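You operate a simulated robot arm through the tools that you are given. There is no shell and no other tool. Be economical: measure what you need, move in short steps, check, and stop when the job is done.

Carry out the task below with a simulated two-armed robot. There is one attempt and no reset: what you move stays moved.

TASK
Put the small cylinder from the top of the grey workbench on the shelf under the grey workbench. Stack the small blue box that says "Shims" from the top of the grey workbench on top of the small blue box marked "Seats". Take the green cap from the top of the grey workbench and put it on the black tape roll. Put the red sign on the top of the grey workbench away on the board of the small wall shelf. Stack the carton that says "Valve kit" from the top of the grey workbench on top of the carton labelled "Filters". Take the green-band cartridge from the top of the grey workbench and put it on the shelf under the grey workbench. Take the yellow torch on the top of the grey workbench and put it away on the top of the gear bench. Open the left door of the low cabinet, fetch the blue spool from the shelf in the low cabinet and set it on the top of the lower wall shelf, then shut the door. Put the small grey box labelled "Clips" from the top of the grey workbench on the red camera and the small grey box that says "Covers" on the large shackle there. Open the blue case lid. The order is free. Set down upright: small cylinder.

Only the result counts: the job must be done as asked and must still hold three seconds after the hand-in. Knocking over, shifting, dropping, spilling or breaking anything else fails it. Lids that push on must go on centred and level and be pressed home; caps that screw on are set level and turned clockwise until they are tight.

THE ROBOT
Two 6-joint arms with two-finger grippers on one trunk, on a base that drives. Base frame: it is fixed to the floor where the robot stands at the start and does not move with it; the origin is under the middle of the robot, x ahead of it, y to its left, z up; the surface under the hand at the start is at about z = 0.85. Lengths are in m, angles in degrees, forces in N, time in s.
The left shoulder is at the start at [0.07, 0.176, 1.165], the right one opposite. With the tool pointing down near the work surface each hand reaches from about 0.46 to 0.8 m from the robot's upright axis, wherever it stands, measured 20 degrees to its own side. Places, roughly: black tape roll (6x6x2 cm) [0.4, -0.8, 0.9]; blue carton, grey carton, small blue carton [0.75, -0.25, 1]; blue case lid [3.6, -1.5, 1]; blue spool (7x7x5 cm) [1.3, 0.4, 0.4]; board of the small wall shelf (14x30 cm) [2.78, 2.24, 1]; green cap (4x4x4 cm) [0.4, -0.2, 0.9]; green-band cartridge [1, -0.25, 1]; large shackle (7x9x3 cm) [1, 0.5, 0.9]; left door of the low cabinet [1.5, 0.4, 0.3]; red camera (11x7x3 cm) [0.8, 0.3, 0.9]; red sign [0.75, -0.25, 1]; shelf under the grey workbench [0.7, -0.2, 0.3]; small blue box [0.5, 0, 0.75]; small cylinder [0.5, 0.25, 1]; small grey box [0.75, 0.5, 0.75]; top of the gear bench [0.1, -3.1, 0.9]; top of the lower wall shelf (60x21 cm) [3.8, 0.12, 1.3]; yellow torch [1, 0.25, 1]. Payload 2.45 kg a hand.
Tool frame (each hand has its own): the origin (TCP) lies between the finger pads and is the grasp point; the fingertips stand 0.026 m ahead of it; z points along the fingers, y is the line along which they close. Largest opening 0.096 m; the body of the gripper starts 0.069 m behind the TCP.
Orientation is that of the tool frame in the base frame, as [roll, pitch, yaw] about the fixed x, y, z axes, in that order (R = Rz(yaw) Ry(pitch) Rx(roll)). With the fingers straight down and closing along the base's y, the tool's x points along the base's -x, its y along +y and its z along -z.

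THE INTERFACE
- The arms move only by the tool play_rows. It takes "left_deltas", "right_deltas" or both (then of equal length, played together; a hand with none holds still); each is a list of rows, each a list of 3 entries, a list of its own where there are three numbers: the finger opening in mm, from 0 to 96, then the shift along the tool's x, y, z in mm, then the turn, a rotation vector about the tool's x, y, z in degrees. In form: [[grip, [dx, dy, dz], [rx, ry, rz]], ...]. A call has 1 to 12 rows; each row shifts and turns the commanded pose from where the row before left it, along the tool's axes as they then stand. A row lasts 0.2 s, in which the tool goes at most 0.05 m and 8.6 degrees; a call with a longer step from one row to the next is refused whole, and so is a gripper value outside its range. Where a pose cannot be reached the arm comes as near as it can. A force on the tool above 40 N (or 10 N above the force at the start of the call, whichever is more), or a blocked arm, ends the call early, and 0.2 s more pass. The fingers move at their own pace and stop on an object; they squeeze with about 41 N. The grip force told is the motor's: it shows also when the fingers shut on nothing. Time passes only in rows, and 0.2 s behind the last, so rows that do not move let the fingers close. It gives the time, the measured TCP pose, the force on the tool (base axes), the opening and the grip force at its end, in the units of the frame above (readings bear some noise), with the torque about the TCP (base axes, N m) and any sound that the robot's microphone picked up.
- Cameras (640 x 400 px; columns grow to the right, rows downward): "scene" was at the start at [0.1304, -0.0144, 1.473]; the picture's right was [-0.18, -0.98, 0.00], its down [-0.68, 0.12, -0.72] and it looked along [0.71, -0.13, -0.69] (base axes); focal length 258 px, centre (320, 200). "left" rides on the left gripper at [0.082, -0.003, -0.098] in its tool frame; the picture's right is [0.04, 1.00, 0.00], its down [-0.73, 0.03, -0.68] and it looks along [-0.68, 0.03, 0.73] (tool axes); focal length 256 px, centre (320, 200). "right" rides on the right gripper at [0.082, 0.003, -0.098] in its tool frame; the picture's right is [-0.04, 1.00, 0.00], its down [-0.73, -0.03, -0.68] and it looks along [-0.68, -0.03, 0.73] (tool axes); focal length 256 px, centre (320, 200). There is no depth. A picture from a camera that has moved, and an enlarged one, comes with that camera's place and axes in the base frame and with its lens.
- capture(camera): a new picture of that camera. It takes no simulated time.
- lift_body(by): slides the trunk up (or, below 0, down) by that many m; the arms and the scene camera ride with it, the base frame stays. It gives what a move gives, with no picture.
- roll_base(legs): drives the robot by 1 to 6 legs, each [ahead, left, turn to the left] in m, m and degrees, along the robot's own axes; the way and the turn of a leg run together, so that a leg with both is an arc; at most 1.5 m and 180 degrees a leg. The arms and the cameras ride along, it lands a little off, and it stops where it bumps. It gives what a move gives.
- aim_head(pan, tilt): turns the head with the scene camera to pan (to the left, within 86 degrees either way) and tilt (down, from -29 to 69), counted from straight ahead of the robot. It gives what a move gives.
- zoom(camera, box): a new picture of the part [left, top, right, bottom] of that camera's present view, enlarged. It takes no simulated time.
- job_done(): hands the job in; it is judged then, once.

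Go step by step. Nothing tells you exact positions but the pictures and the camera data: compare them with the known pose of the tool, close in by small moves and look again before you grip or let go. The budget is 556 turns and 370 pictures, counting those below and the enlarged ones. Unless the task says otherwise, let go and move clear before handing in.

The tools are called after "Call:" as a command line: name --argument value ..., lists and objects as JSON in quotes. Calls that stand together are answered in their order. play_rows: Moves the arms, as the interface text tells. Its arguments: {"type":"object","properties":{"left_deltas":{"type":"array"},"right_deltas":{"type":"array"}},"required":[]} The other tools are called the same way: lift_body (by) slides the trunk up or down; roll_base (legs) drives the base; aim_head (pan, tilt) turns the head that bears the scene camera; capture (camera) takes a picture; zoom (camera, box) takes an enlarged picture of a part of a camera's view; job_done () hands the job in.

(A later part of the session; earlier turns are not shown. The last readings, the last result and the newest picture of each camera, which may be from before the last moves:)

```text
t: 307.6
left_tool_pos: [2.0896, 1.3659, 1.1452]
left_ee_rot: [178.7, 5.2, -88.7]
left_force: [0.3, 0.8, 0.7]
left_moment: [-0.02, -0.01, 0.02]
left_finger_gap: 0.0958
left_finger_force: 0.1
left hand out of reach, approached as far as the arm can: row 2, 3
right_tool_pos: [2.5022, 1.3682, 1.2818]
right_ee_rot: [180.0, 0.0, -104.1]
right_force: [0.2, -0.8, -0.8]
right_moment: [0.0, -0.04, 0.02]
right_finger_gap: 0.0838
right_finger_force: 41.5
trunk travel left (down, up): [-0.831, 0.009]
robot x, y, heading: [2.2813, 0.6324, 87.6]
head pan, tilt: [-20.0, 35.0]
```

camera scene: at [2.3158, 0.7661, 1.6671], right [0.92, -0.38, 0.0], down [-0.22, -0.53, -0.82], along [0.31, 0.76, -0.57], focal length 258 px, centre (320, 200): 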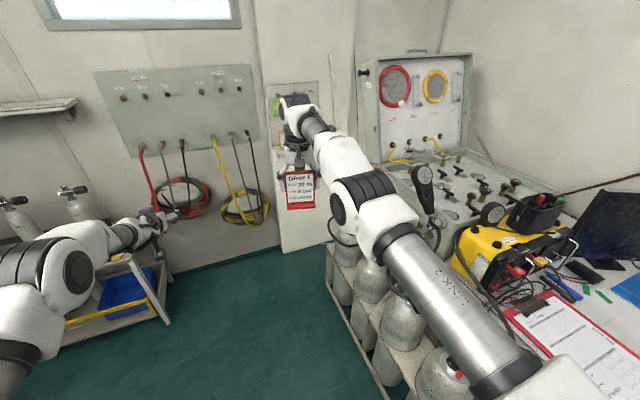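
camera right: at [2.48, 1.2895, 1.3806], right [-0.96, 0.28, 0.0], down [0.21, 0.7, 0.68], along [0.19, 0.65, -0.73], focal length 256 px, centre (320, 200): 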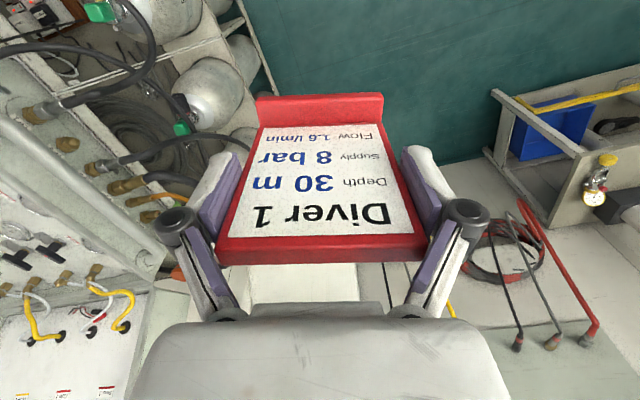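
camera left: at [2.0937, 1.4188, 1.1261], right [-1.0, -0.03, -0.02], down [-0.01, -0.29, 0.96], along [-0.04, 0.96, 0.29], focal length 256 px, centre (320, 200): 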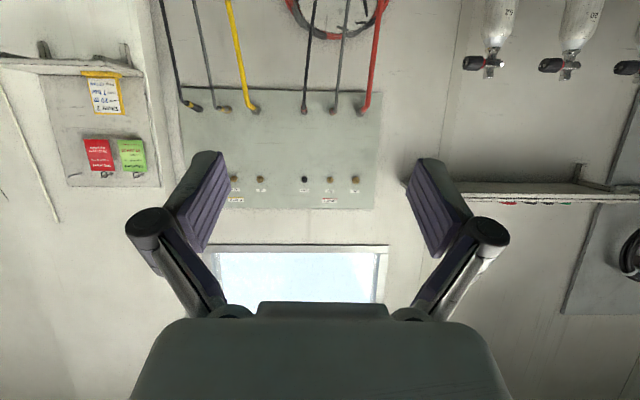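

Call:
play_rows --left_deltas '[[96, [45, 0, 0], [0, 5, 0]], [96, [45, 0, 0], [0, 0, 0]], [96, [45, 0, 0], [0, 0, 0]], [96, [45, 0, 0], [0, 0, 0]], [96, [40, 0, 0], [0, 0, 0]]]' --right_deltas '[[70, [0, 0, 0], [0, 0, -4.6]], [70, [0, -40, 0], [0, 0, -4.6]], [70, [0, -40, 0], [0, 0, -4.6]], [70, [0, -40, 0], [0, 0, 0]], [70, [0, -40, 0], [0, 0, 0]]]'

Call:
roll_base --legs '[[0, 0, 2.4], [0.65, -0.09, 0]]'

Call:
capture --camera "scene"

```text
t: 308.8
left_tool_pos: [2.0966, 1.1478, 1.1388]
left_ee_rot: [178.4, 0.3, -88.5]
left_force: [0.3, -0.3, 0.0]
left_moment: [0.02, 0.04, 0.02]
left_finger_gap: 0.096
left_finger_force: 0.0
right_tool_pos: [2.6665, 1.3544, 1.2822]
right_ee_rot: [179.9, 0.1, -90.3]
right_force: [0.6, -0.2, -1.5]
right_moment: [0.01, 0.05, -0.04]
right_finger_gap: 0.0838
right_finger_force: 41.2
right hand out of reach, approached as far as the arm can: row 5
trunk travel left (down, up): [-0.831, 0.009]
robot x, y, heading: [2.2819, 0.6301, 87.8]
head pan, tilt: [-20.0, 35.0]
```

```text
t: 312.8
left_tool_pos: [2.1616, 1.7781, 1.1388]
left_ee_rot: [178.6, 0.4, -86.2]
left_force: [0.4, 0.2, 0.2]
left_moment: [0.02, 0.04, -0.03]
left_finger_gap: 0.0956
left_finger_force: 0.0
right_tool_pos: [2.7223, 2.0074, 1.2834]
right_ee_rot: [180.0, 0.1, -87.8]
right_force: [0.3, -0.5, -0.6]
right_moment: [0.02, -0.01, -0.02]
right_finger_gap: 0.0841
right_finger_force: 40.9
trunk travel left (down, up): [-0.831, 0.009]
robot x, y, heading: [2.3725, 1.2729, 90.1]
head pan, tilt: [-20.0, 35.0]
```

```text
179 pictures are left
camera scene: at [2.4005, 1.4039, 1.6673], right [0.94, -0.34, 0.0], down [-0.2, -0.54, -0.82], along [0.28, 0.77, -0.57], focal length 258 px, centre (320, 200)
```

scene: 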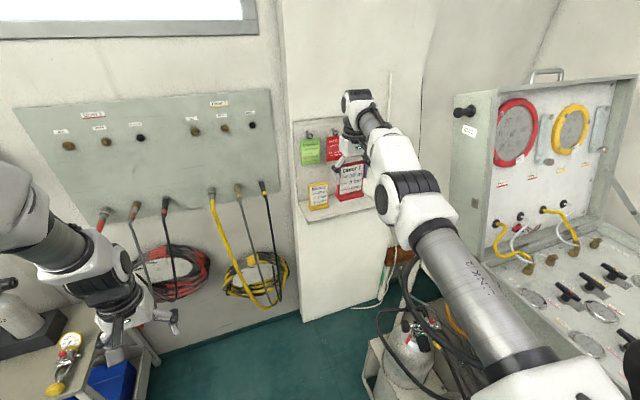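

Call:
zoom --camera "scene" --box '[280, 90, 420, 230]'

Call:
capture --camera "right"

```text
2.86 times, centred on (350, 160) of scene
camera zoom: at [2.4005, 1.4039, 1.6673], right [0.94, -0.34, 0.0], down [-0.2, -0.54, -0.82], along [0.28, 0.77, -0.57], focal length 738 px, centre (234, 314)
```

zoom: 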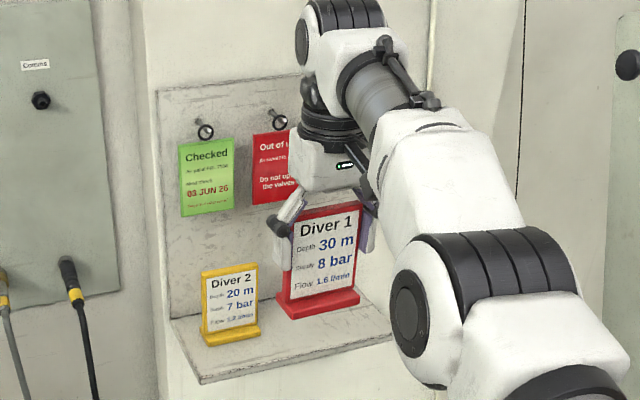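

```text
177 pictures are left
camera right: at [2.721, 1.9254, 1.3822], right [-1.0, 0.0, 0.0], down [0.0, 0.73, 0.68], along [0.0, 0.68, -0.73], focal length 256 px, centre (320, 200)
```

right: 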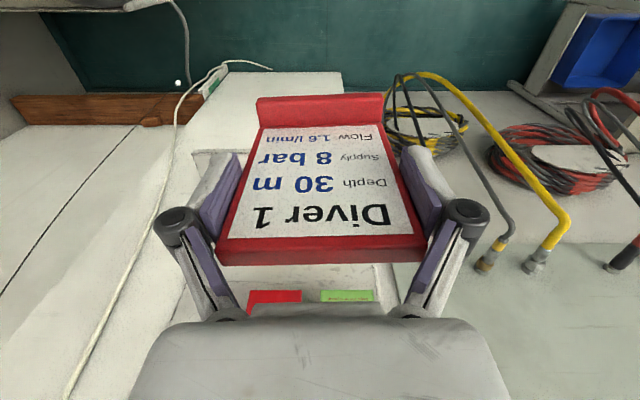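

Call:
roll_base --legs '[[0, -0.108, -0.1], [0.205, 0, 0]]'

Call:
lift_body --by -0.17

Call:
aim_head --pan -28 --tilt 40

Call:
capture --camera "scene"

Call:
capture --camera "right"

```text
t: 315.2
left_tool_pos: [2.2714, 1.977, 1.139]
left_ee_rot: [178.6, 0.4, -86.0]
left_force: [0.4, 0.5, -0.1]
left_moment: [0.01, -0.01, 0.02]
left_finger_gap: 0.096
left_finger_force: 0.1
right_tool_pos: [2.83, 2.2055, 1.2854]
right_ee_rot: [-179.9, 0.2, -87.9]
right_force: [-0.8, 1.0, -1.4]
right_moment: [0.02, -0.02, 0.01]
right_finger_gap: 0.0837
right_finger_force: 41.0
trunk travel left (down, up): [-0.831, 0.009]
robot x, y, heading: [2.4786, 1.4711, 90.2]
head pan, tilt: [-20.0, 35.0]
```

```text
t: 317.1
left_tool_pos: [2.272, 1.9792, 0.968]
left_ee_rot: [178.7, 0.1, -86.2]
left_force: [0.5, -0.4, -0.3]
left_moment: [0.01, -0.01, 0.0]
left_finger_gap: 0.0961
left_finger_force: 0.0
right_tool_pos: [2.8311, 2.2088, 1.1136]
right_ee_rot: [-180.0, 0.2, -87.9]
right_force: [-0.2, 0.2, -1.2]
right_moment: [0.03, 0.03, -0.01]
right_finger_gap: 0.0841
right_finger_force: 40.9
trunk travel left (down, up): [-0.661, 0.179]
robot x, y, heading: [2.481, 1.4717, 90.0]
head pan, tilt: [-20.0, 35.0]
```

```text
t: 317.8
left_tool_pos: [2.2729, 1.9787, 0.9689]
left_ee_rot: [178.6, 0.1, -86.1]
left_force: [-0.8, -0.1, -0.8]
left_moment: [-0.02, 0.02, 0.01]
left_finger_gap: 0.0959
left_finger_force: 0.1
right_tool_pos: [2.8316, 2.2095, 1.1122]
right_ee_rot: [180.0, 0.1, -87.9]
right_force: [-0.3, 0.3, -1.4]
right_moment: [-0.02, 0.01, 0.0]
right_finger_gap: 0.0842
right_finger_force: 40.5
trunk travel left (down, up): [-0.661, 0.179]
robot x, y, heading: [2.4814, 1.4739, 89.8]
head pan, tilt: [-28.0, 40.0]
```

```text
176 pictures are left
camera scene: at [2.5199, 1.5987, 1.4896], right [0.88, -0.47, 0.0], down [-0.3, -0.57, -0.77], along [0.36, 0.68, -0.64], focal length 258 px, centre (320, 200)
```

scene: 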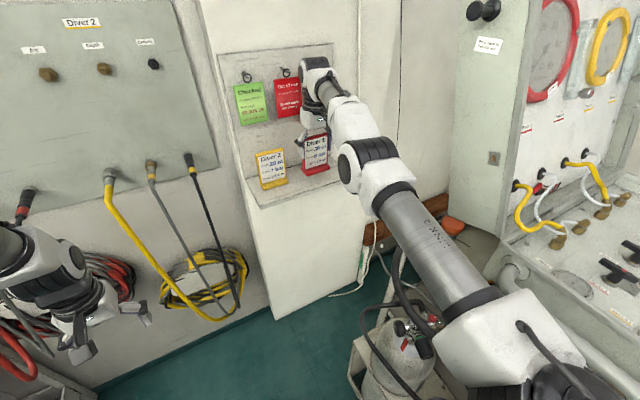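

```text
175 pictures are left
camera right: at [2.8311, 2.1273, 1.2118], right [-1.0, 0.0, 0.0], down [0.0, 0.73, 0.68], along [0.0, 0.68, -0.73], focal length 256 px, centre (320, 200)
```

right: 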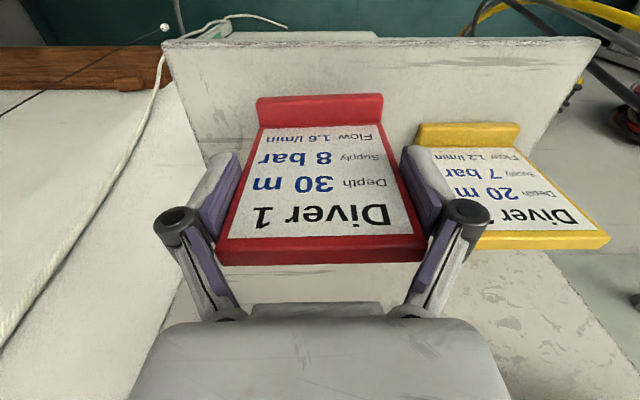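

Call:
play_rows --right_deltas '[[70, [-12, 0, 0], [0, 0, 0]], [70, [0, 0, 0], [0, 0, 0]]]'

Call:
lift_body --by -0.03

Call:
lift_body --by -0.006

Call:
zoom --camera "scene" --box '[220, 80, 360, 220]'

```text
t: 318.4
left_tool_pos: [2.2724, 1.979, 0.9688]
left_ee_rot: [178.6, 0.4, -86.1]
left_force: [-0.7, 0.1, -1.2]
left_moment: [0.03, 0.03, 0.06]
left_finger_gap: 0.0963
left_finger_force: 0.1
right_tool_pos: [2.8298, 2.2087, 1.111]
right_ee_rot: [180.0, 0.2, -87.9]
right_force: [-0.4, -0.7, -1.1]
right_moment: [0.02, -0.01, 0.02]
right_finger_gap: 0.0838
right_finger_force: 41.2
right hand out of reach, approached as far as the arm can: row 1
trunk travel left (down, up): [-0.661, 0.179]
robot x, y, heading: [2.481, 1.4775, 90.0]
head pan, tilt: [-28.0, 40.0]
```

```text
t: 319.2
left_tool_pos: [2.2719, 1.9789, 0.9387]
left_ee_rot: [178.6, 0.3, -86.1]
left_force: [-0.2, -0.8, 0.4]
left_moment: [0.02, -0.01, 0.03]
left_finger_gap: 0.096
left_finger_force: 0.2
right_tool_pos: [2.8307, 2.2096, 1.0824]
right_ee_rot: [-180.0, 0.1, -87.9]
right_force: [-0.5, 0.2, -1.1]
right_moment: [0.02, -0.01, 0.03]
right_finger_gap: 0.084
right_finger_force: 40.8
trunk travel left (down, up): [-0.631, 0.209]
robot x, y, heading: [2.48, 1.4734, 90.2]
head pan, tilt: [-28.0, 40.0]
```

```text
t: 319.7
left_tool_pos: [2.2715, 1.9793, 0.9339]
left_ee_rot: [178.6, 0.4, -86.1]
left_force: [-0.3, 0.0, -0.7]
left_moment: [-0.03, -0.01, 0.02]
left_finger_gap: 0.0961
left_finger_force: 0.1
right_tool_pos: [2.8297, 2.209, 1.0786]
right_ee_rot: [-179.9, 0.3, -87.9]
right_force: [1.9, 1.7, 14.1]
right_moment: [-0.06, 0.09, 0.0]
right_finger_gap: 0.084
right_finger_force: 40.8
trunk travel left (down, up): [-0.625, 0.215]
robot x, y, heading: [2.4785, 1.4745, 90.0]
head pan, tilt: [-28.0, 40.0]
```

```text
2.86 times, centred on (290, 150) of scene
camera zoom: at [2.5192, 1.5969, 1.454], right [0.88, -0.47, 0.0], down [-0.3, -0.57, -0.77], along [0.36, 0.68, -0.64], focal length 738 px, centre (406, 343)
```

zoom: 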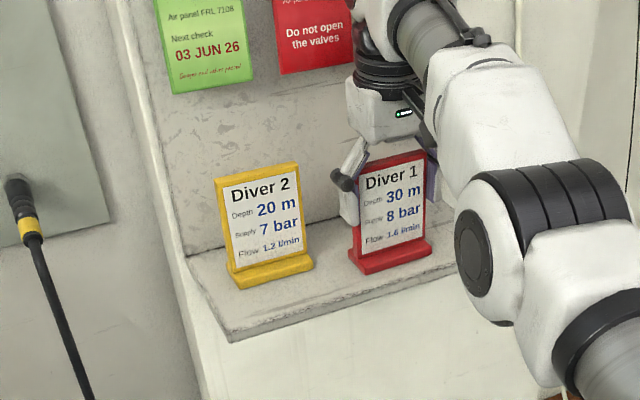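

Call:
play_rows --right_deltas '[[87, [0, 0, 0], [0, 0, 0]], [91, [0, 0, 0], [0, 0, 0]], [96, [0, 0, 0], [0, 0, 0]], [96, [0, 0, 0], [0, 0, 0]], [96, [0, 0, -15], [0, 0, 0]], [96, [0, 0, -25], [0, 0, 0]]]'

Call:
lift_body --by 0.1

Call:
capture --camera "scene"

```text
t: 321.1
left_tool_pos: [2.2728, 1.9803, 0.9305]
left_ee_rot: [178.6, 0.2, -86.1]
left_force: [0.0, -0.8, -0.2]
left_moment: [0.02, 0.01, 0.02]
left_finger_gap: 0.0959
left_finger_force: 0.0
right_tool_pos: [2.8278, 2.2046, 1.1061]
right_ee_rot: [-180.0, 0.1, -87.9]
right_force: [-0.7, 0.5, 0.4]
right_moment: [-0.02, 0.02, -0.01]
right_finger_gap: 0.0962
right_finger_force: 0.0
right hand out of reach, approached as far as the arm can: row 6
trunk travel left (down, up): [-0.625, 0.215]
robot x, y, heading: [2.4829, 1.4755, 90.1]
head pan, tilt: [-28.0, 40.0]
```

```text
t: 322.4
left_tool_pos: [2.2727, 1.9795, 1.0326]
left_ee_rot: [178.6, 0.2, -86.0]
left_force: [0.4, -1.2, -0.7]
left_moment: [0.01, 0.01, -0.02]
left_finger_gap: 0.0961
left_finger_force: 0.1
right_tool_pos: [2.8273, 2.2041, 1.2051]
right_ee_rot: [180.0, 0.1, -87.9]
right_force: [0.1, -1.2, 0.8]
right_moment: [-0.02, 0.03, 0.01]
right_finger_gap: 0.096
right_finger_force: 0.1
trunk travel left (down, up): [-0.725, 0.115]
robot x, y, heading: [2.4817, 1.4753, 89.9]
head pan, tilt: [-28.0, 40.0]
```

```text
173 pictures are left
camera scene: at [2.5199, 1.599, 1.5535], right [0.88, -0.47, 0.0], down [-0.3, -0.57, -0.77], along [0.36, 0.68, -0.64], focal length 258 px, centre (320, 200)
```

scene: 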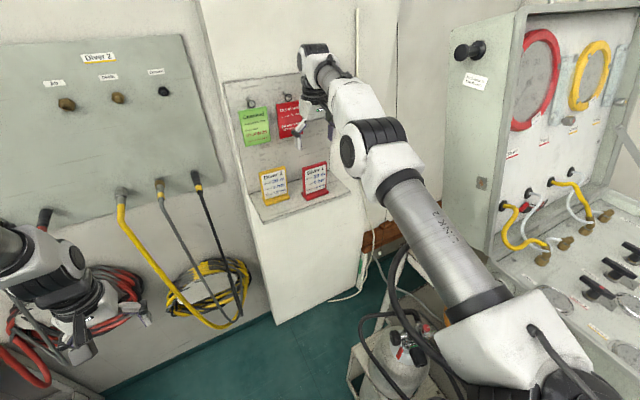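

Call:
roll_base --legs '[[-0.95, 0, 0], [0, 0, 90]]'

Call:
aim_head --pan 0 --tilt 45

Call:
capture --camera "scene"

```text
t: 331.2
left_tool_pos: [1.9476, 0.342, 1.0322]
left_ee_rot: [178.7, 0.3, 0.5]
left_force: [0.5, 1.1, 1.0]
left_moment: [-0.02, 0.03, -0.02]
left_finger_gap: 0.096
left_finger_force: 0.1
right_tool_pos: [1.7564, 0.9118, 1.2052]
right_ee_rot: [180.0, 0.1, -1.3]
right_force: [0.2, -0.3, -0.6]
right_moment: [-0.02, 0.02, -0.03]
right_finger_gap: 0.096
right_finger_force: 0.1
trunk travel left (down, up): [-0.725, 0.115]
robot x, y, heading: [2.4656, 0.5213, 176.6]
head pan, tilt: [-28.0, 40.0]
```

```text
t: 332.1
left_tool_pos: [1.9485, 0.3429, 1.0327]
left_ee_rot: [178.6, 0.4, 0.4]
left_force: [-0.4, -0.5, 0.3]
left_moment: [0.02, -0.02, 0.02]
left_finger_gap: 0.0959
left_finger_force: 0.0
right_tool_pos: [1.7574, 0.9112, 1.2065]
right_ee_rot: [-180.0, 0.1, -1.4]
right_force: [0.2, -0.3, -0.4]
right_moment: [0.02, 0.01, 0.01]
right_finger_gap: 0.0959
right_finger_force: 0.1
trunk travel left (down, up): [-0.725, 0.115]
robot x, y, heading: [2.4667, 0.5254, 176.2]
head pan, tilt: [0.0, 45.0]
```

```text
172 pictures are left
camera scene: at [2.3339, 0.5293, 1.5463], right [0.06, 1.0, 0.0], down [0.71, -0.04, -0.71], along [-0.71, 0.04, -0.71], focal length 258 px, centre (320, 200)
```

scene: 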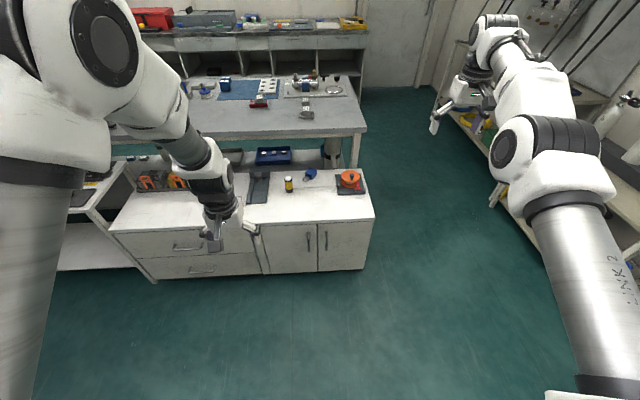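

Call:
roll_base --legs '[[0, 0, 3.8], [0, -0.17, 0]]'

Call:
lift_body --by -0.4

Call:
aim_head --pan 10 --tilt 35

Call:
capture --camera "scene"

```text
t: 334.0
left_tool_pos: [1.9601, 0.4771, 1.0323]
left_ee_rot: [178.7, 0.2, 4.2]
left_force: [0.6, -1.0, -1.1]
left_moment: [0.04, 0.02, -0.01]
left_finger_gap: 0.0959
left_finger_force: 0.1
right_tool_pos: [1.7328, 1.032, 1.2057]
right_ee_rot: [-180.0, 0.1, 2.4]
right_force: [0.2, -0.6, -0.1]
right_moment: [0.01, -0.03, -0.01]
right_finger_gap: 0.0961
right_finger_force: 0.1
trunk travel left (down, up): [-0.725, 0.115]
robot x, y, heading: [2.4656, 0.6903, -179.7]
head pan, tilt: [0.0, 45.0]
```

```text
t: 337.8
left_tool_pos: [1.9601, 0.4783, 0.6324]
left_ee_rot: [178.5, 0.3, 4.2]
left_force: [1.1, -0.5, 0.3]
left_moment: [-0.02, -0.01, -0.01]
left_finger_gap: 0.096
left_finger_force: 0.1
right_tool_pos: [1.7324, 1.0317, 0.8069]
right_ee_rot: [180.0, 0.1, 2.4]
right_force: [1.1, -0.1, -0.2]
right_moment: [-0.03, -0.02, 0.02]
right_finger_gap: 0.0961
right_finger_force: 0.1
trunk travel left (down, up): [-0.325, 0.515]
robot x, y, heading: [2.4656, 0.6922, -179.7]
head pan, tilt: [0.0, 45.0]
```

```text
t: 338.6
left_tool_pos: [1.9602, 0.4785, 0.6323]
left_ee_rot: [178.6, 0.2, 4.2]
left_force: [0.2, 0.1, 0.0]
left_moment: [-0.03, -0.01, 0.0]
left_finger_gap: 0.0961
left_finger_force: 0.0
right_tool_pos: [1.7314, 1.0327, 0.8072]
right_ee_rot: [-179.9, 0.1, 2.4]
right_force: [0.6, -0.6, 0.4]
right_moment: [-0.01, 0.03, -0.01]
right_finger_gap: 0.0959
right_finger_force: 0.0
trunk travel left (down, up): [-0.325, 0.515]
robot x, y, heading: [2.4656, 0.6897, -179.8]
head pan, tilt: [10.0, 35.0]
```

```text
171 pictures are left
camera scene: at [2.3275, 0.674, 1.1611], right [-0.18, 0.98, 0.0], down [0.57, 0.1, -0.82], along [-0.81, -0.15, -0.57], focal length 258 px, centre (320, 200)
```

scene: 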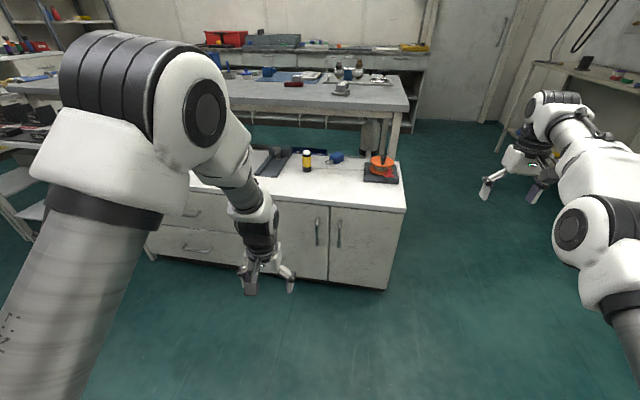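

Call:
zoom --camera "scene" --box '[240, 140, 420, 300]'

```text
2.50 times, centred on (330, 220) of scene
camera zoom: at [2.3275, 0.674, 1.1611], right [-0.18, 0.98, 0.0], down [0.57, 0.1, -0.82], along [-0.81, -0.15, -0.57], focal length 646 px, centre (295, 150)
```

zoom: 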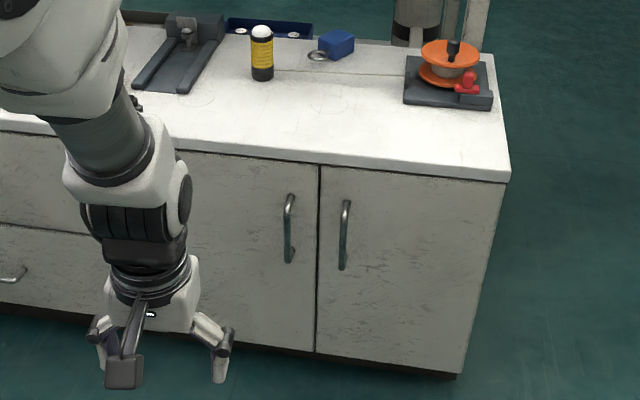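

Call:
lift_body --by -0.2

Call:
play_rows --left_deltas '[[96, [-15, 0, 0], [0, -8.2, 0]], [96, [-14.8, 0, 2.1], [0, -8.2, 0]], [96, [-14.4, 0, 4.2], [0, -8.2, 0]], [96, [-13.6, 0, 6.2], [0, -8.2, 0]], [96, [-12.6, 0, 8.1], [0, -8.2, 0]], [96, [-11.3, 0, 9.8], [0, -8.2, 0]], [96, [-9.8, 0, 11.3], [0, -8.2, 0]], [96, [-8.2, 0, 12.6], [0, -8.2, 0]], [96, [-6.2, 0, 13.7], [0, -8.2, 0]], [96, [-4.2, 0, 14.4], [0, -8.2, 0]], [96, [-2, 0, 14.9], [0, -8, 0]]]'

Call:
capture --camera "scene"

```text
t: 340.7
left_tool_pos: [1.9608, 0.4782, 0.4322]
left_ee_rot: [178.6, 0.4, 4.2]
left_force: [-0.2, -0.7, 0.8]
left_moment: [0.01, 0.01, 0.01]
left_finger_gap: 0.0961
left_finger_force: 0.0
right_tool_pos: [1.733, 1.0327, 0.6057]
right_ee_rot: [179.9, 0.1, 2.4]
right_force: [-0.4, 0.4, 0.4]
right_moment: [0.03, -0.01, 0.0]
right_finger_gap: 0.0961
right_finger_force: 0.1
trunk travel left (down, up): [-0.125, 0.715]
robot x, y, heading: [2.462, 0.6876, -179.4]
head pan, tilt: [10.0, 35.0]
```

```text
t: 343.1
left_tool_pos: [1.8441, 0.543, 0.6446]
left_ee_rot: [-159.5, 61.7, 15.9]
left_force: [-0.3, 0.4, 0.8]
left_moment: [0.02, 0.0, 0.01]
left_finger_gap: 0.096
left_finger_force: 0.0
left hand out of reach, approached as far as the arm can: row 3, 4, 6, 7, 8, 9, 10, 11
right_tool_pos: [1.7321, 1.0326, 0.6057]
right_ee_rot: [-180.0, 0.1, 2.3]
right_force: [-0.3, 0.1, -1.0]
right_moment: [-0.01, 0.01, -0.01]
right_finger_gap: 0.0962
right_finger_force: 0.0
trunk travel left (down, up): [-0.125, 0.715]
robot x, y, heading: [2.4645, 0.6893, -179.9]
head pan, tilt: [10.0, 35.0]
```

```text
169 pictures are left
camera scene: at [2.3271, 0.6739, 0.961], right [-0.18, 0.98, 0.0], down [0.56, 0.1, -0.82], along [-0.81, -0.15, -0.57], focal length 258 px, centre (320, 200)
```

scene: 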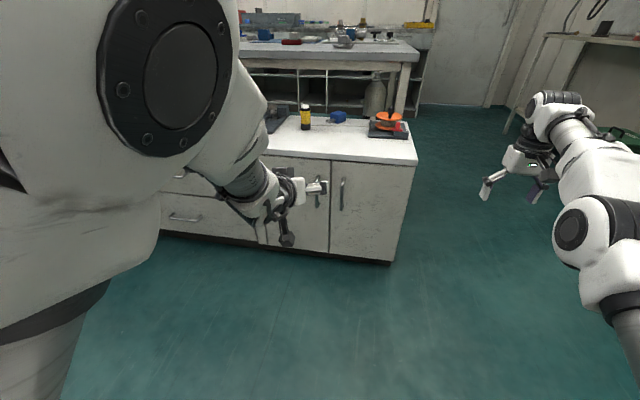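

Call:
lift_body --by -0.12

Call:
roll_base --legs '[[0.17, 0, 0]]'

Call:
capture --camera "left"

Call:
capture --camera "scene"

```text
t: 344.6
left_tool_pos: [1.844, 0.5432, 0.5296]
left_ee_rot: [-159.6, 62.1, 16.0]
left_force: [-0.5, -0.4, 0.2]
left_moment: [-0.02, 0.0, 0.03]
left_finger_gap: 0.0961
left_finger_force: 0.1
right_tool_pos: [1.7323, 1.0327, 0.4854]
right_ee_rot: [-180.0, 0.1, 2.4]
right_force: [0.2, 0.4, -0.1]
right_moment: [0.04, 0.01, -0.01]
right_finger_gap: 0.0963
right_finger_force: 0.1
trunk travel left (down, up): [-0.005, 0.835]
robot x, y, heading: [2.4687, 0.6913, -179.5]
head pan, tilt: [10.0, 35.0]
```

```text
t: 346.1
left_tool_pos: [1.6732, 0.5427, 0.5278]
left_ee_rot: [-159.6, 62.1, 15.9]
left_force: [0.1, 0.2, -0.4]
left_moment: [-0.01, 0.01, 0.0]
left_finger_gap: 0.096
left_finger_force: 0.0
right_tool_pos: [1.5627, 1.0319, 0.4864]
right_ee_rot: [180.0, 0.1, 2.3]
right_force: [0.0, -0.5, -0.1]
right_moment: [-0.03, 0.02, 0.0]
right_finger_gap: 0.0962
right_finger_force: 0.1
trunk travel left (down, up): [-0.005, 0.835]
robot x, y, heading: [2.2914, 0.6855, -179.7]
head pan, tilt: [10.0, 35.0]
```

```text
168 pictures are left
camera left: at [1.798, 0.5472, 0.4991], right [-0.02, -0.98, -0.2], down [0.27, -0.2, 0.94], along [-0.96, -0.03, 0.27], focal length 256 px, centre (320, 200)
```

left: 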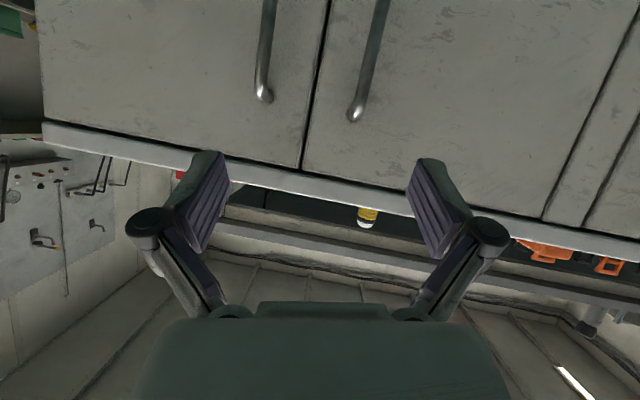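

```text
167 pictures are left
camera scene: at [2.1571, 0.6733, 0.8411], right [-0.18, 0.98, 0.0], down [0.56, 0.1, -0.82], along [-0.81, -0.15, -0.57], focal length 258 px, centre (320, 200)
```

scene: 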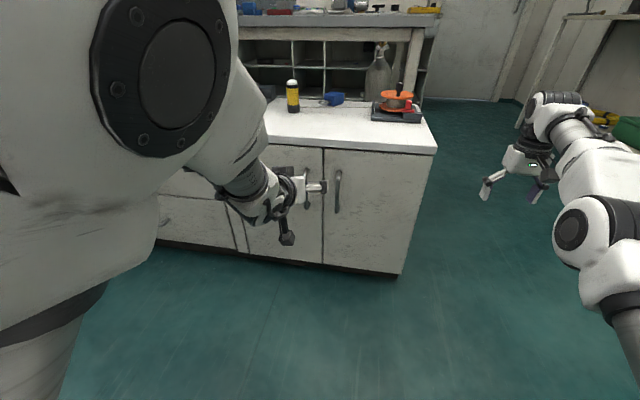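

Call:
play_rows --left_deltas '[[96, [3, 14, 33], [0, 0, 0]], [96, [3, 14, 33], [0, 0, 0]], [96, [3, 14, 33], [0, 0, 0]], [96, [3, 14, 33], [0, 0, 0]], [96, [0, 0, 0], [0, 0, 0]]]'

Call:
capture --camera "left"

Call:
capture --camera "scene"

```text
t: 347.3
left_tool_pos: [1.5506, 0.4946, 0.4891]
left_ee_rot: [-159.2, 61.6, 15.6]
left_force: [-0.2, 0.0, 0.6]
left_moment: [-0.03, 0.02, -0.02]
left_finger_gap: 0.0958
left_finger_force: 0.1
left hand out of reach, approached as far as the arm can: row 1, 2, 3, 4
right_tool_pos: [1.5623, 1.0317, 0.4849]
right_ee_rot: [179.9, 0.1, 2.4]
right_force: [-0.4, -0.3, 0.8]
right_moment: [-0.01, -0.01, -0.04]
right_finger_gap: 0.0958
right_finger_force: 0.0
trunk travel left (down, up): [-0.005, 0.835]
robot x, y, heading: [2.2954, 0.6913, -179.9]
head pan, tilt: [10.0, 35.0]
```

```text
166 pictures are left
camera left: at [1.6745, 0.4975, 0.4612], right [-0.03, -0.98, -0.2], down [0.27, -0.21, 0.94], along [-0.96, -0.02, 0.27], focal length 256 px, centre (320, 200)
```

left: 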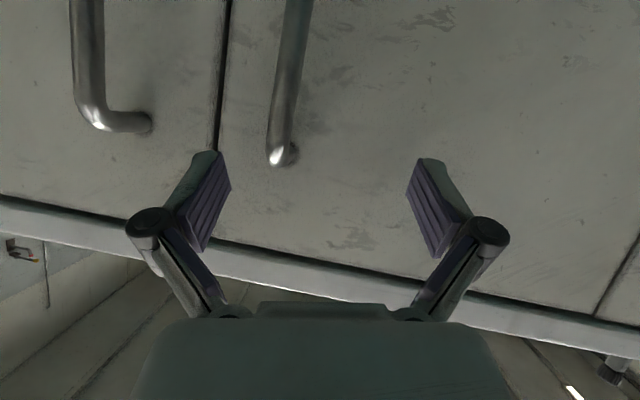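

```text
165 pictures are left
camera scene: at [2.157, 0.6732, 0.8411], right [-0.18, 0.98, 0.0], down [0.56, 0.1, -0.82], along [-0.81, -0.15, -0.57], focal length 258 px, centre (320, 200)
```

scene: 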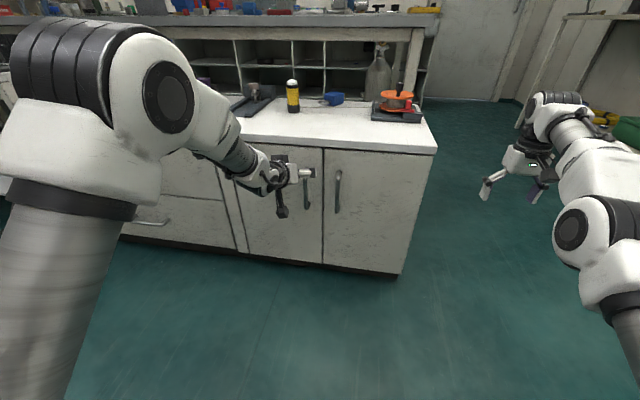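

Call:
play_rows --left_deltas '[[96, [30, -2, 15], [0, 0, 0]], [96, [30, -2, 15], [0, 0, 0]], [96, [0, 0, 0], [0, 0, 0]]]'

Call:
capture --camera "left"

```text
t: 348.1
left_tool_pos: [1.5359, 0.4862, 0.4378]
left_ee_rot: [-158.7, 61.3, 15.4]
left_force: [-0.2, -0.1, -0.5]
left_moment: [0.02, 0.01, 0.03]
left_finger_gap: 0.0959
left_finger_force: 0.1
left hand out of reach, approached as far as the arm can: row 1, 2
right_tool_pos: [1.5625, 1.0309, 0.4862]
right_ee_rot: [180.0, 0.2, 2.4]
right_force: [-0.7, 0.0, -0.3]
right_moment: [0.03, 0.03, 0.02]
right_finger_gap: 0.096
right_finger_force: 0.0
trunk travel left (down, up): [-0.005, 0.835]
robot x, y, heading: [2.2933, 0.6916, -179.8]
head pan, tilt: [10.0, 35.0]
```

```text
164 pictures are left
camera left: at [1.6614, 0.4879, 0.4113], right [-0.05, -0.98, -0.21], down [0.26, -0.22, 0.94], along [-0.97, -0.01, 0.26], focal length 256 px, centre (320, 200)
```

left: 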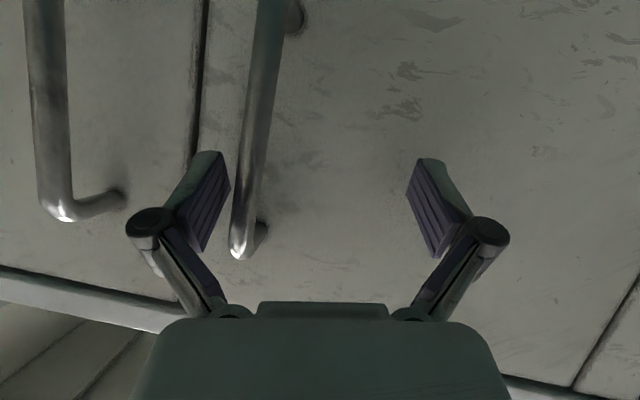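

Call:
roll_base --legs '[[0, -0.036, 0], [0.028, 0, 0]]'

Call:
capture --camera "left"

Call:
zoom --camera "scene" --box '[220, 120, 360, 240]'

```text
t: 349.4
left_tool_pos: [1.525, 0.5188, 0.4368]
left_ee_rot: [-158.7, 60.8, 15.6]
left_force: [3.9, -1.1, 2.2]
left_moment: [-0.07, 0.01, 0.17]
left_finger_gap: 0.097
left_finger_force: 0.1
right_tool_pos: [1.5475, 1.0649, 0.4873]
right_ee_rot: [179.9, 0.1, 2.5]
right_force: [-0.9, -0.3, -0.1]
right_moment: [0.0, -0.02, -0.01]
right_finger_gap: 0.0959
right_finger_force: 0.0
trunk travel left (down, up): [-0.005, 0.835]
robot x, y, heading: [2.2825, 0.7242, -179.6]
head pan, tilt: [10.0, 35.0]
stopped in leg 2: the force on the tool passed its limit at 69 N (the readings are from after the stop); the commanded pose is now the measured one
```

```text
163 pictures are left
camera left: at [1.6508, 0.5208, 0.4109], right [-0.04, -0.98, -0.21], down [0.25, -0.22, 0.94], along [-0.97, -0.02, 0.25], focal length 256 px, centre (320, 200)
```

left: 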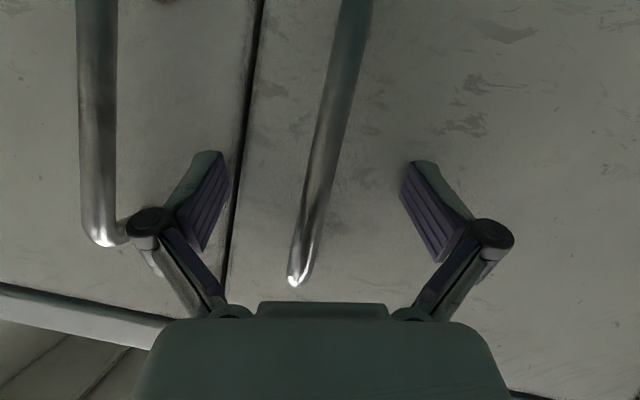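

```text
3.33 times, centred on (290, 180) of scene
camera zoom: at [2.1439, 0.7081, 0.8411], right [-0.18, 0.98, 0.0], down [0.56, 0.1, -0.82], along [-0.81, -0.15, -0.57], focal length 862 px, centre (420, 267)
```

zoom: 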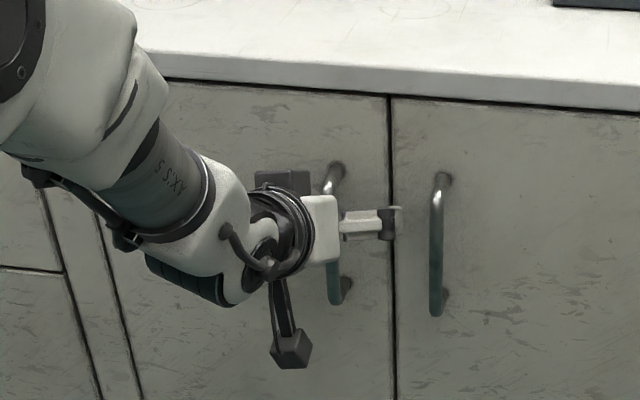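

Call:
play_rows --left_deltas '[[96, [0, 0, -3], [0, 0, 0]], [30, [0, 0, 0], [0, 0, 0]], [0, [0, 0, 0], [0, 0, 0]], [0, [0, 0, 0], [0, 0, 0]], [0, [0, 0, 0], [0, 0, 0]], [0, [0, 0, 0], [0, 0, 0]]]'

Call:
capture --camera "left"

```text
t: 349.9
left_tool_pos: [1.536, 0.5072, 0.4381]
left_ee_rot: [-158.0, 60.0, 17.0]
left_force: [55.7, -32.6, 10.2]
left_moment: [-0.75, 0.01, 2.83]
left_finger_gap: 0.0601
left_finger_force: 22.5
right_tool_pos: [1.5486, 1.0583, 0.4903]
right_ee_rot: [-179.9, 0.4, 3.0]
right_force: [0.2, -1.6, 0.8]
right_moment: [0.02, 0.04, -0.02]
right_finger_gap: 0.0961
right_finger_force: 0.2
trunk travel left (down, up): [-0.005, 0.835]
robot x, y, heading: [2.2847, 0.7191, -179.4]
head pan, tilt: [10.0, 35.0]
stopped in row 2 (left hand): the force on the tool passed its limit at 50 N (the readings are from after the stop); the commanded pose is now the measured one
```

```text
161 pictures are left
camera left: at [1.6614, 0.5125, 0.4133], right [-0.02, -0.98, -0.22], down [0.24, -0.22, 0.94], along [-0.97, -0.04, 0.24], focal length 256 px, centre (320, 200)
```

left: 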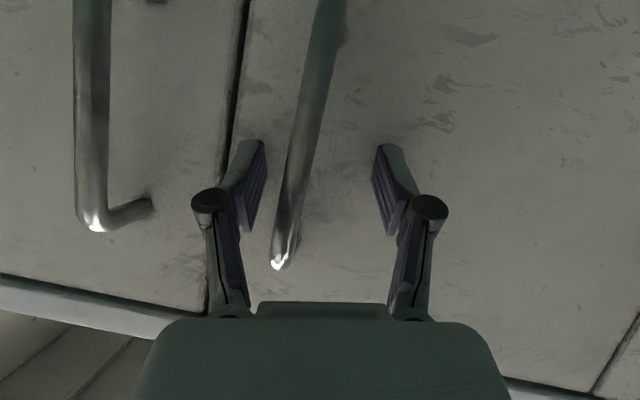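

Call:
play_rows --left_deltas '[[60, [0, 0, -6], [0, 0, 0]], [60, [0, 0, 0], [0, 0, 0]]]'

Call:
play_rows --left_deltas '[[40, [0, 0, 0], [0, 0, 0]], [20, [0, 0, 0], [0, 0, 0]], [0, [0, 0, 0], [0, 0, 0]], [0, [0, 0, 0], [0, 0, 0]]]'

Call:
capture --camera "left"

```text
t: 350.5
left_tool_pos: [1.5351, 0.5142, 0.4376]
left_ee_rot: [-158.5, 60.1, 16.0]
left_force: [18.2, -6.7, -5.0]
left_moment: [0.14, -0.24, 0.85]
left_finger_gap: 0.0692
left_finger_force: 7.1
right_tool_pos: [1.548, 1.0633, 0.4852]
right_ee_rot: [-180.0, 0.0, 2.6]
right_force: [-0.1, 0.1, -0.4]
right_moment: [0.02, 0.01, -0.02]
right_finger_gap: 0.0959
right_finger_force: 0.0
trunk travel left (down, up): [-0.005, 0.835]
robot x, y, heading: [2.2796, 0.7232, -179.5]
head pan, tilt: [10.0, 35.0]
```

```text
t: 351.0
left_tool_pos: [1.539, 0.5105, 0.4389]
left_ee_rot: [-158.5, 59.8, 16.4]
left_force: [23.2, -0.3, 4.8]
left_moment: [-0.29, -0.09, 0.85]
left_finger_gap: 0.0353
left_finger_force: 11.4
right_tool_pos: [1.5472, 1.0613, 0.4866]
right_ee_rot: [179.9, 0.2, 2.7]
right_force: [-1.0, -0.3, 0.1]
right_moment: [-0.02, -0.04, 0.04]
right_finger_gap: 0.0961
right_finger_force: 0.0
trunk travel left (down, up): [-0.005, 0.835]
robot x, y, heading: [2.282, 0.724, -179.3]
head pan, tilt: [10.0, 35.0]
stopped in row 2 (left hand): the force on the tool passed its limit at 52 N (the readings are from after the stop); the commanded pose is now the measured one
```

```text
160 pictures are left
camera left: at [1.664, 0.5147, 0.4143], right [-0.02, -0.98, -0.22], down [0.24, -0.22, 0.95], along [-0.97, -0.03, 0.24], focal length 256 px, centre (320, 200)
```

left: 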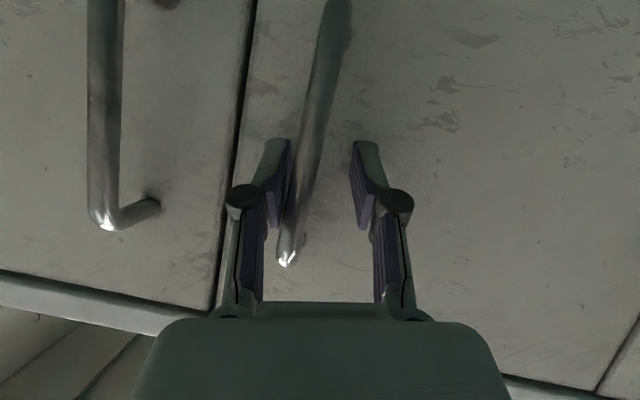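

Call:
play_rows --left_deltas '[[35, [0, 0, -6], [0, 0, 0]], [30, [0, 0, -2], [0, 0, 0]], [20, [0, 0, 0], [0, 0, 0]], [0, [0, 0, 0], [0, 0, 0]], [0, [0, 0, 0], [0, 0, 0]]]'

Call:
capture --camera "left"

```text
t: 351.9
left_tool_pos: [1.5425, 0.5194, 0.4427]
left_ee_rot: [-159.5, 60.4, 14.3]
left_force: [3.4, 31.4, 3.9]
left_moment: [-1.44, 0.08, 0.11]
left_finger_gap: 0.0149
left_finger_force: 40.9
right_tool_pos: [1.5484, 1.0676, 0.4852]
right_ee_rot: [179.8, 0.1, 2.5]
right_force: [0.1, 0.0, -0.7]
right_moment: [0.02, 0.02, 0.0]
right_finger_gap: 0.096
right_finger_force: 0.0
trunk travel left (down, up): [-0.005, 0.835]
robot x, y, heading: [2.284, 0.7251, -179.4]
head pan, tilt: [10.0, 35.0]
stopped in row 4 (left hand): the force on the tool passed its limit at 51 N (the readings are from after the stop); the commanded pose is now the measured one
```

```text
159 pictures are left
camera left: at [1.6674, 0.5209, 0.4179], right [-0.04, -0.98, -0.21], down [0.24, -0.21, 0.95], along [-0.97, -0.01, 0.24], focal length 256 px, centre (320, 200)
```

left: 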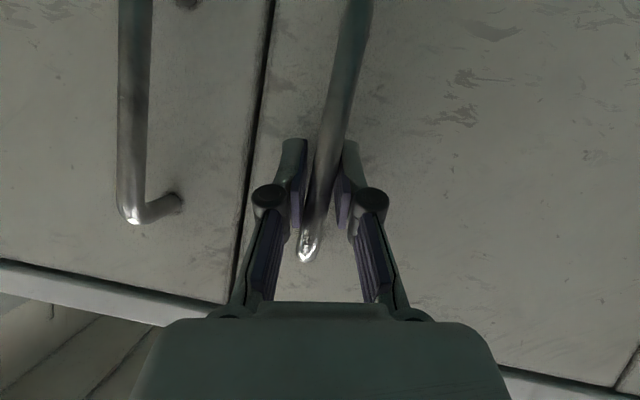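

Call:
play_rows --left_deltas '[[0, [0, 0, 0], [0, 0, 0]], [0, [0, 0, 0], [0, 0, 0]]]'

Call:
roll_base --legs '[[-0.046, 0.069, -5]]'

Call:
capture --camera "scene"

```text
t: 352.4
left_tool_pos: [1.5417, 0.5198, 0.4427]
left_ee_rot: [-159.4, 60.5, 14.3]
left_force: [0.3, 4.5, 3.9]
left_moment: [-1.3, -0.02, 0.01]
left_finger_gap: 0.0153
left_finger_force: 41.4
right_tool_pos: [1.5493, 1.0672, 0.4856]
right_ee_rot: [-180.0, 0.1, 2.5]
right_force: [0.7, -0.4, -0.1]
right_moment: [-0.01, 0.02, -0.03]
right_finger_gap: 0.0956
right_finger_force: 0.1
trunk travel left (down, up): [-0.005, 0.835]
robot x, y, heading: [2.283, 0.7246, -179.8]
head pan, tilt: [10.0, 35.0]
stopped in row 2 (left hand): the force on the tool passed its limit at 42 N (the readings are from after the stop); the commanded pose is now the measured one
```

```text
t: 353.5
left_tool_pos: [1.5699, 0.5131, 0.443]
left_ee_rot: [-159.2, 60.3, 9.6]
left_force: [0.8, 2.1, 7.3]
left_moment: [-1.14, 0.49, 0.04]
left_finger_gap: 0.0152
left_finger_force: 41.5
right_tool_pos: [1.6257, 1.0583, 0.4863]
right_ee_rot: [180.0, 0.1, -2.6]
right_force: [-0.2, -0.2, -0.1]
right_moment: [0.02, -0.02, -0.02]
right_finger_gap: 0.0961
right_finger_force: 0.0
trunk travel left (down, up): [-0.005, 0.835]
robot x, y, heading: [2.3267, 0.6562, 175.1]
head pan, tilt: [10.0, 35.0]
```

```text
158 pictures are left
camera scene: at [2.1872, 0.6501, 0.8413], right [-0.09, 1.0, 0.0], down [0.57, 0.05, -0.82], along [-0.82, -0.08, -0.57], focal length 258 px, centre (320, 200)
```

scene: 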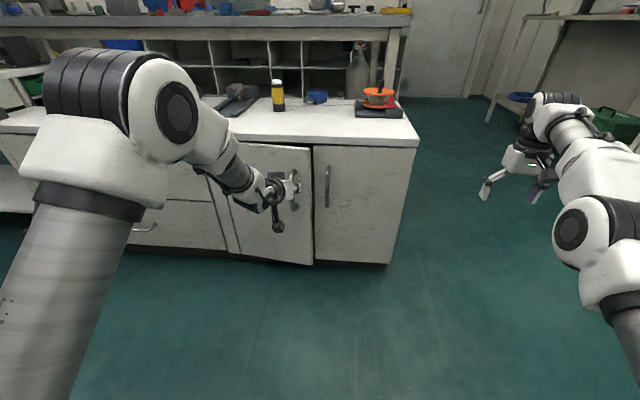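

Call:
roll_base --legs '[[-0.1377, 0.2081, -15]]'

Call:
capture --camera "scene"

```text
t: 355.3
left_tool_pos: [1.6504, 0.4721, 0.4418]
left_ee_rot: [-158.8, 60.3, -4.4]
left_force: [-18.4, -22.9, 7.9]
left_moment: [-1.21, 0.19, -0.18]
left_finger_gap: 0.0161
left_finger_force: 40.9
right_tool_pos: [1.8399, 0.987, 0.4867]
right_ee_rot: [-179.9, 0.2, -17.0]
right_force: [0.9, 0.4, 1.1]
right_moment: [-0.04, 0.02, -0.01]
right_finger_gap: 0.0955
right_finger_force: 0.0
trunk travel left (down, up): [-0.005, 0.835]
robot x, y, heading: [2.418, 0.4215, 160.9]
head pan, tilt: [10.0, 35.0]
```

```text
157 pictures are left
camera scene: at [2.2816, 0.4503, 0.8412], right [0.16, 0.99, 0.0], down [0.57, -0.09, -0.82], along [-0.81, 0.13, -0.57], focal length 258 px, centre (320, 200)
```

scene: 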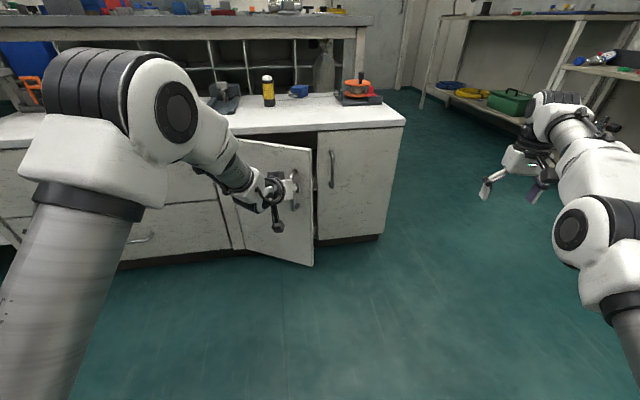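

Call:
roll_base --legs '[[0.003, 0.012, 0], [-0.134, 0.2106, -15]]'

Call:
capture --camera "scene"

```text
t: 356.1
left_tool_pos: [1.6473, 0.4735, 0.4414]
left_ee_rot: [-160.1, 60.6, -6.5]
left_force: [0.3, 0.1, 3.4]
left_moment: [-1.36, 0.1, 0.03]
left_finger_gap: 0.0161
left_finger_force: 40.8
right_tool_pos: [1.8382, 0.9848, 0.4859]
right_ee_rot: [180.0, 0.0, -17.2]
right_force: [-0.3, 0.7, 0.5]
right_moment: [0.03, -0.01, -0.02]
right_finger_gap: 0.0959
right_finger_force: 0.1
trunk travel left (down, up): [-0.005, 0.835]
robot x, y, heading: [2.4129, 0.411, 160.5]
head pan, tilt: [10.0, 35.0]
stopped in leg 1: the force on the tool passed its limit at 56 N (the readings are from after the stop); the commanded pose is now the measured one
```

```text
156 pictures are left
camera scene: at [2.2786, 0.4465, 0.8412], right [0.16, 0.99, 0.0], down [0.57, -0.09, -0.82], along [-0.81, 0.13, -0.57], focal length 258 px, centre (320, 200)
```

scene: 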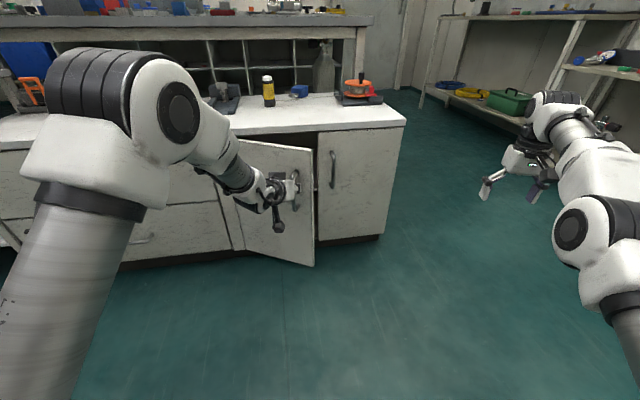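

Call:
roll_base --legs '[[-0.0885, 0.1423, -10]]'

Call:
roll_base --legs '[[-0.0885, 0.1423, -10]]'

Call:
capture --camera "scene"

```text
t: 357.3
left_tool_pos: [1.6764, 0.4501, 0.4423]
left_ee_rot: [-159.9, 60.5, -12.5]
left_force: [-2.6, -2.2, -0.4]
left_moment: [-0.97, 0.73, -0.02]
left_finger_gap: 0.0159
left_finger_force: 40.3
right_tool_pos: [1.9222, 0.9368, 0.4852]
right_ee_rot: [180.0, 0.0, -23.7]
right_force: [0.4, 0.4, -0.2]
right_moment: [-0.02, 0.01, 0.0]
right_finger_gap: 0.0962
right_finger_force: 0.0
trunk travel left (down, up): [-0.005, 0.835]
robot x, y, heading: [2.429, 0.3062, 154.3]
head pan, tilt: [10.0, 35.0]
stopped in leg 1: the force on the tool passed its limit at 44 N (the readings are from after the stop); the commanded pose is now the measured one
```

```text
t: 358.8
left_tool_pos: [1.7063, 0.4102, 0.4427]
left_ee_rot: [-159.7, 60.6, -20.8]
left_force: [-3.6, -1.5, -1.1]
left_moment: [-0.77, 1.0, -0.07]
left_finger_gap: 0.0165
left_finger_force: 40.6
right_tool_pos: [2.0239, 0.8551, 0.4853]
right_ee_rot: [180.0, 0.2, -32.3]
right_force: [0.2, -0.7, 0.2]
right_moment: [0.0, 0.0, 0.02]
right_finger_gap: 0.0959
right_finger_force: 0.1
trunk travel left (down, up): [-0.005, 0.835]
robot x, y, heading: [2.4334, 0.1555, 145.4]
head pan, tilt: [10.0, 35.0]
stopped in leg 1: the force on the tool passed its limit at 42 N (the readings are from after the stop); the commanded pose is now the measured one
```

```text
155 pictures are left
camera scene: at [2.3097, 0.2218, 0.8411], right [0.42, 0.91, 0.0], down [0.52, -0.24, -0.82], along [-0.74, 0.34, -0.57], focal length 258 px, centre (320, 200)
```

scene: 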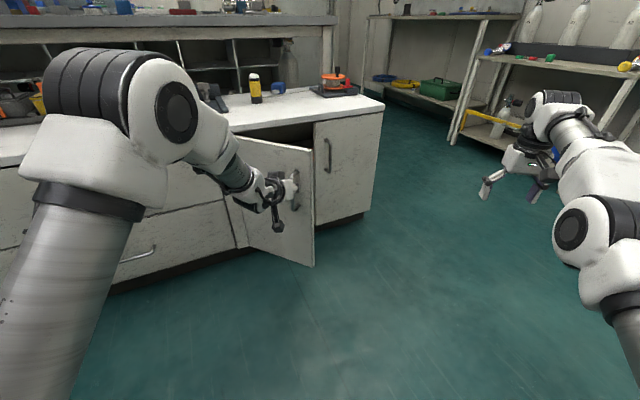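

Call:
roll_base --legs '[[-0.1137, 0.2192, -15]]'

Call:
roll_base --legs '[[-0.1137, 0.2192, -15]]'

Call:
capture --camera "scene"

```text
t: 360.6
left_tool_pos: [1.7336, 0.3503, 0.4425]
left_ee_rot: [-159.3, 60.5, -35.3]
left_force: [-31.5, -9.1, 1.5]
left_moment: [-0.65, 0.84, -0.24]
left_finger_gap: 0.0163
left_finger_force: 41.0
right_tool_pos: [2.1578, 0.6986, 0.4854]
right_ee_rot: [180.0, 0.1, -47.4]
right_force: [-0.2, -0.5, -0.4]
right_moment: [0.02, 0.0, 0.01]
right_finger_gap: 0.096
right_finger_force: 0.1
trunk travel left (down, up): [-0.005, 0.835]
robot x, y, heading: [2.3727, -0.0818, 130.3]
head pan, tilt: [10.0, 35.0]
```

```text
t: 362.6
left_tool_pos: [1.7462, 0.2864, 0.4427]
left_ee_rot: [-159.3, 60.6, -50.3]
left_force: [-4.8, 0.6, -4.1]
left_moment: [0.07, 1.38, -0.13]
left_finger_gap: 0.0162
left_finger_force: 41.0
right_tool_pos: [2.2443, 0.5154, 0.4868]
right_ee_rot: [179.9, 0.2, -62.2]
right_force: [-0.6, -0.1, -0.1]
right_moment: [-0.01, 0.0, 0.02]
right_finger_gap: 0.096
right_finger_force: 0.1
trunk travel left (down, up): [-0.005, 0.835]
robot x, y, heading: [2.2534, -0.2948, 115.5]
head pan, tilt: [10.0, 35.0]
stopped in leg 1: the force on the tool passed its limit at 46 N (the readings are from after the stop); the commanded pose is now the measured one
```

```text
154 pictures are left
camera scene: at [2.1755, -0.1771, 0.8411], right [0.81, 0.58, 0.0], down [0.33, -0.47, -0.82], along [-0.48, 0.67, -0.57], focal length 258 px, centre (320, 200)
```

scene: 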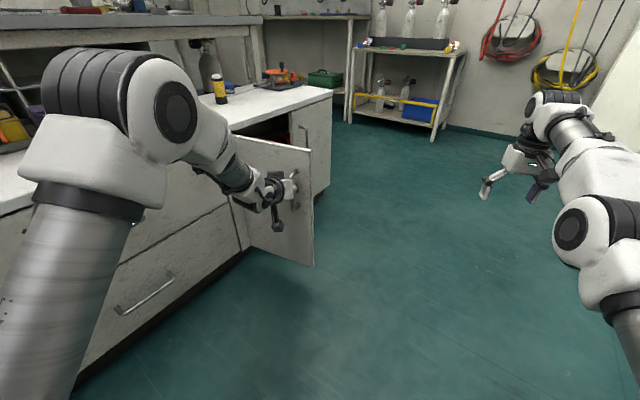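

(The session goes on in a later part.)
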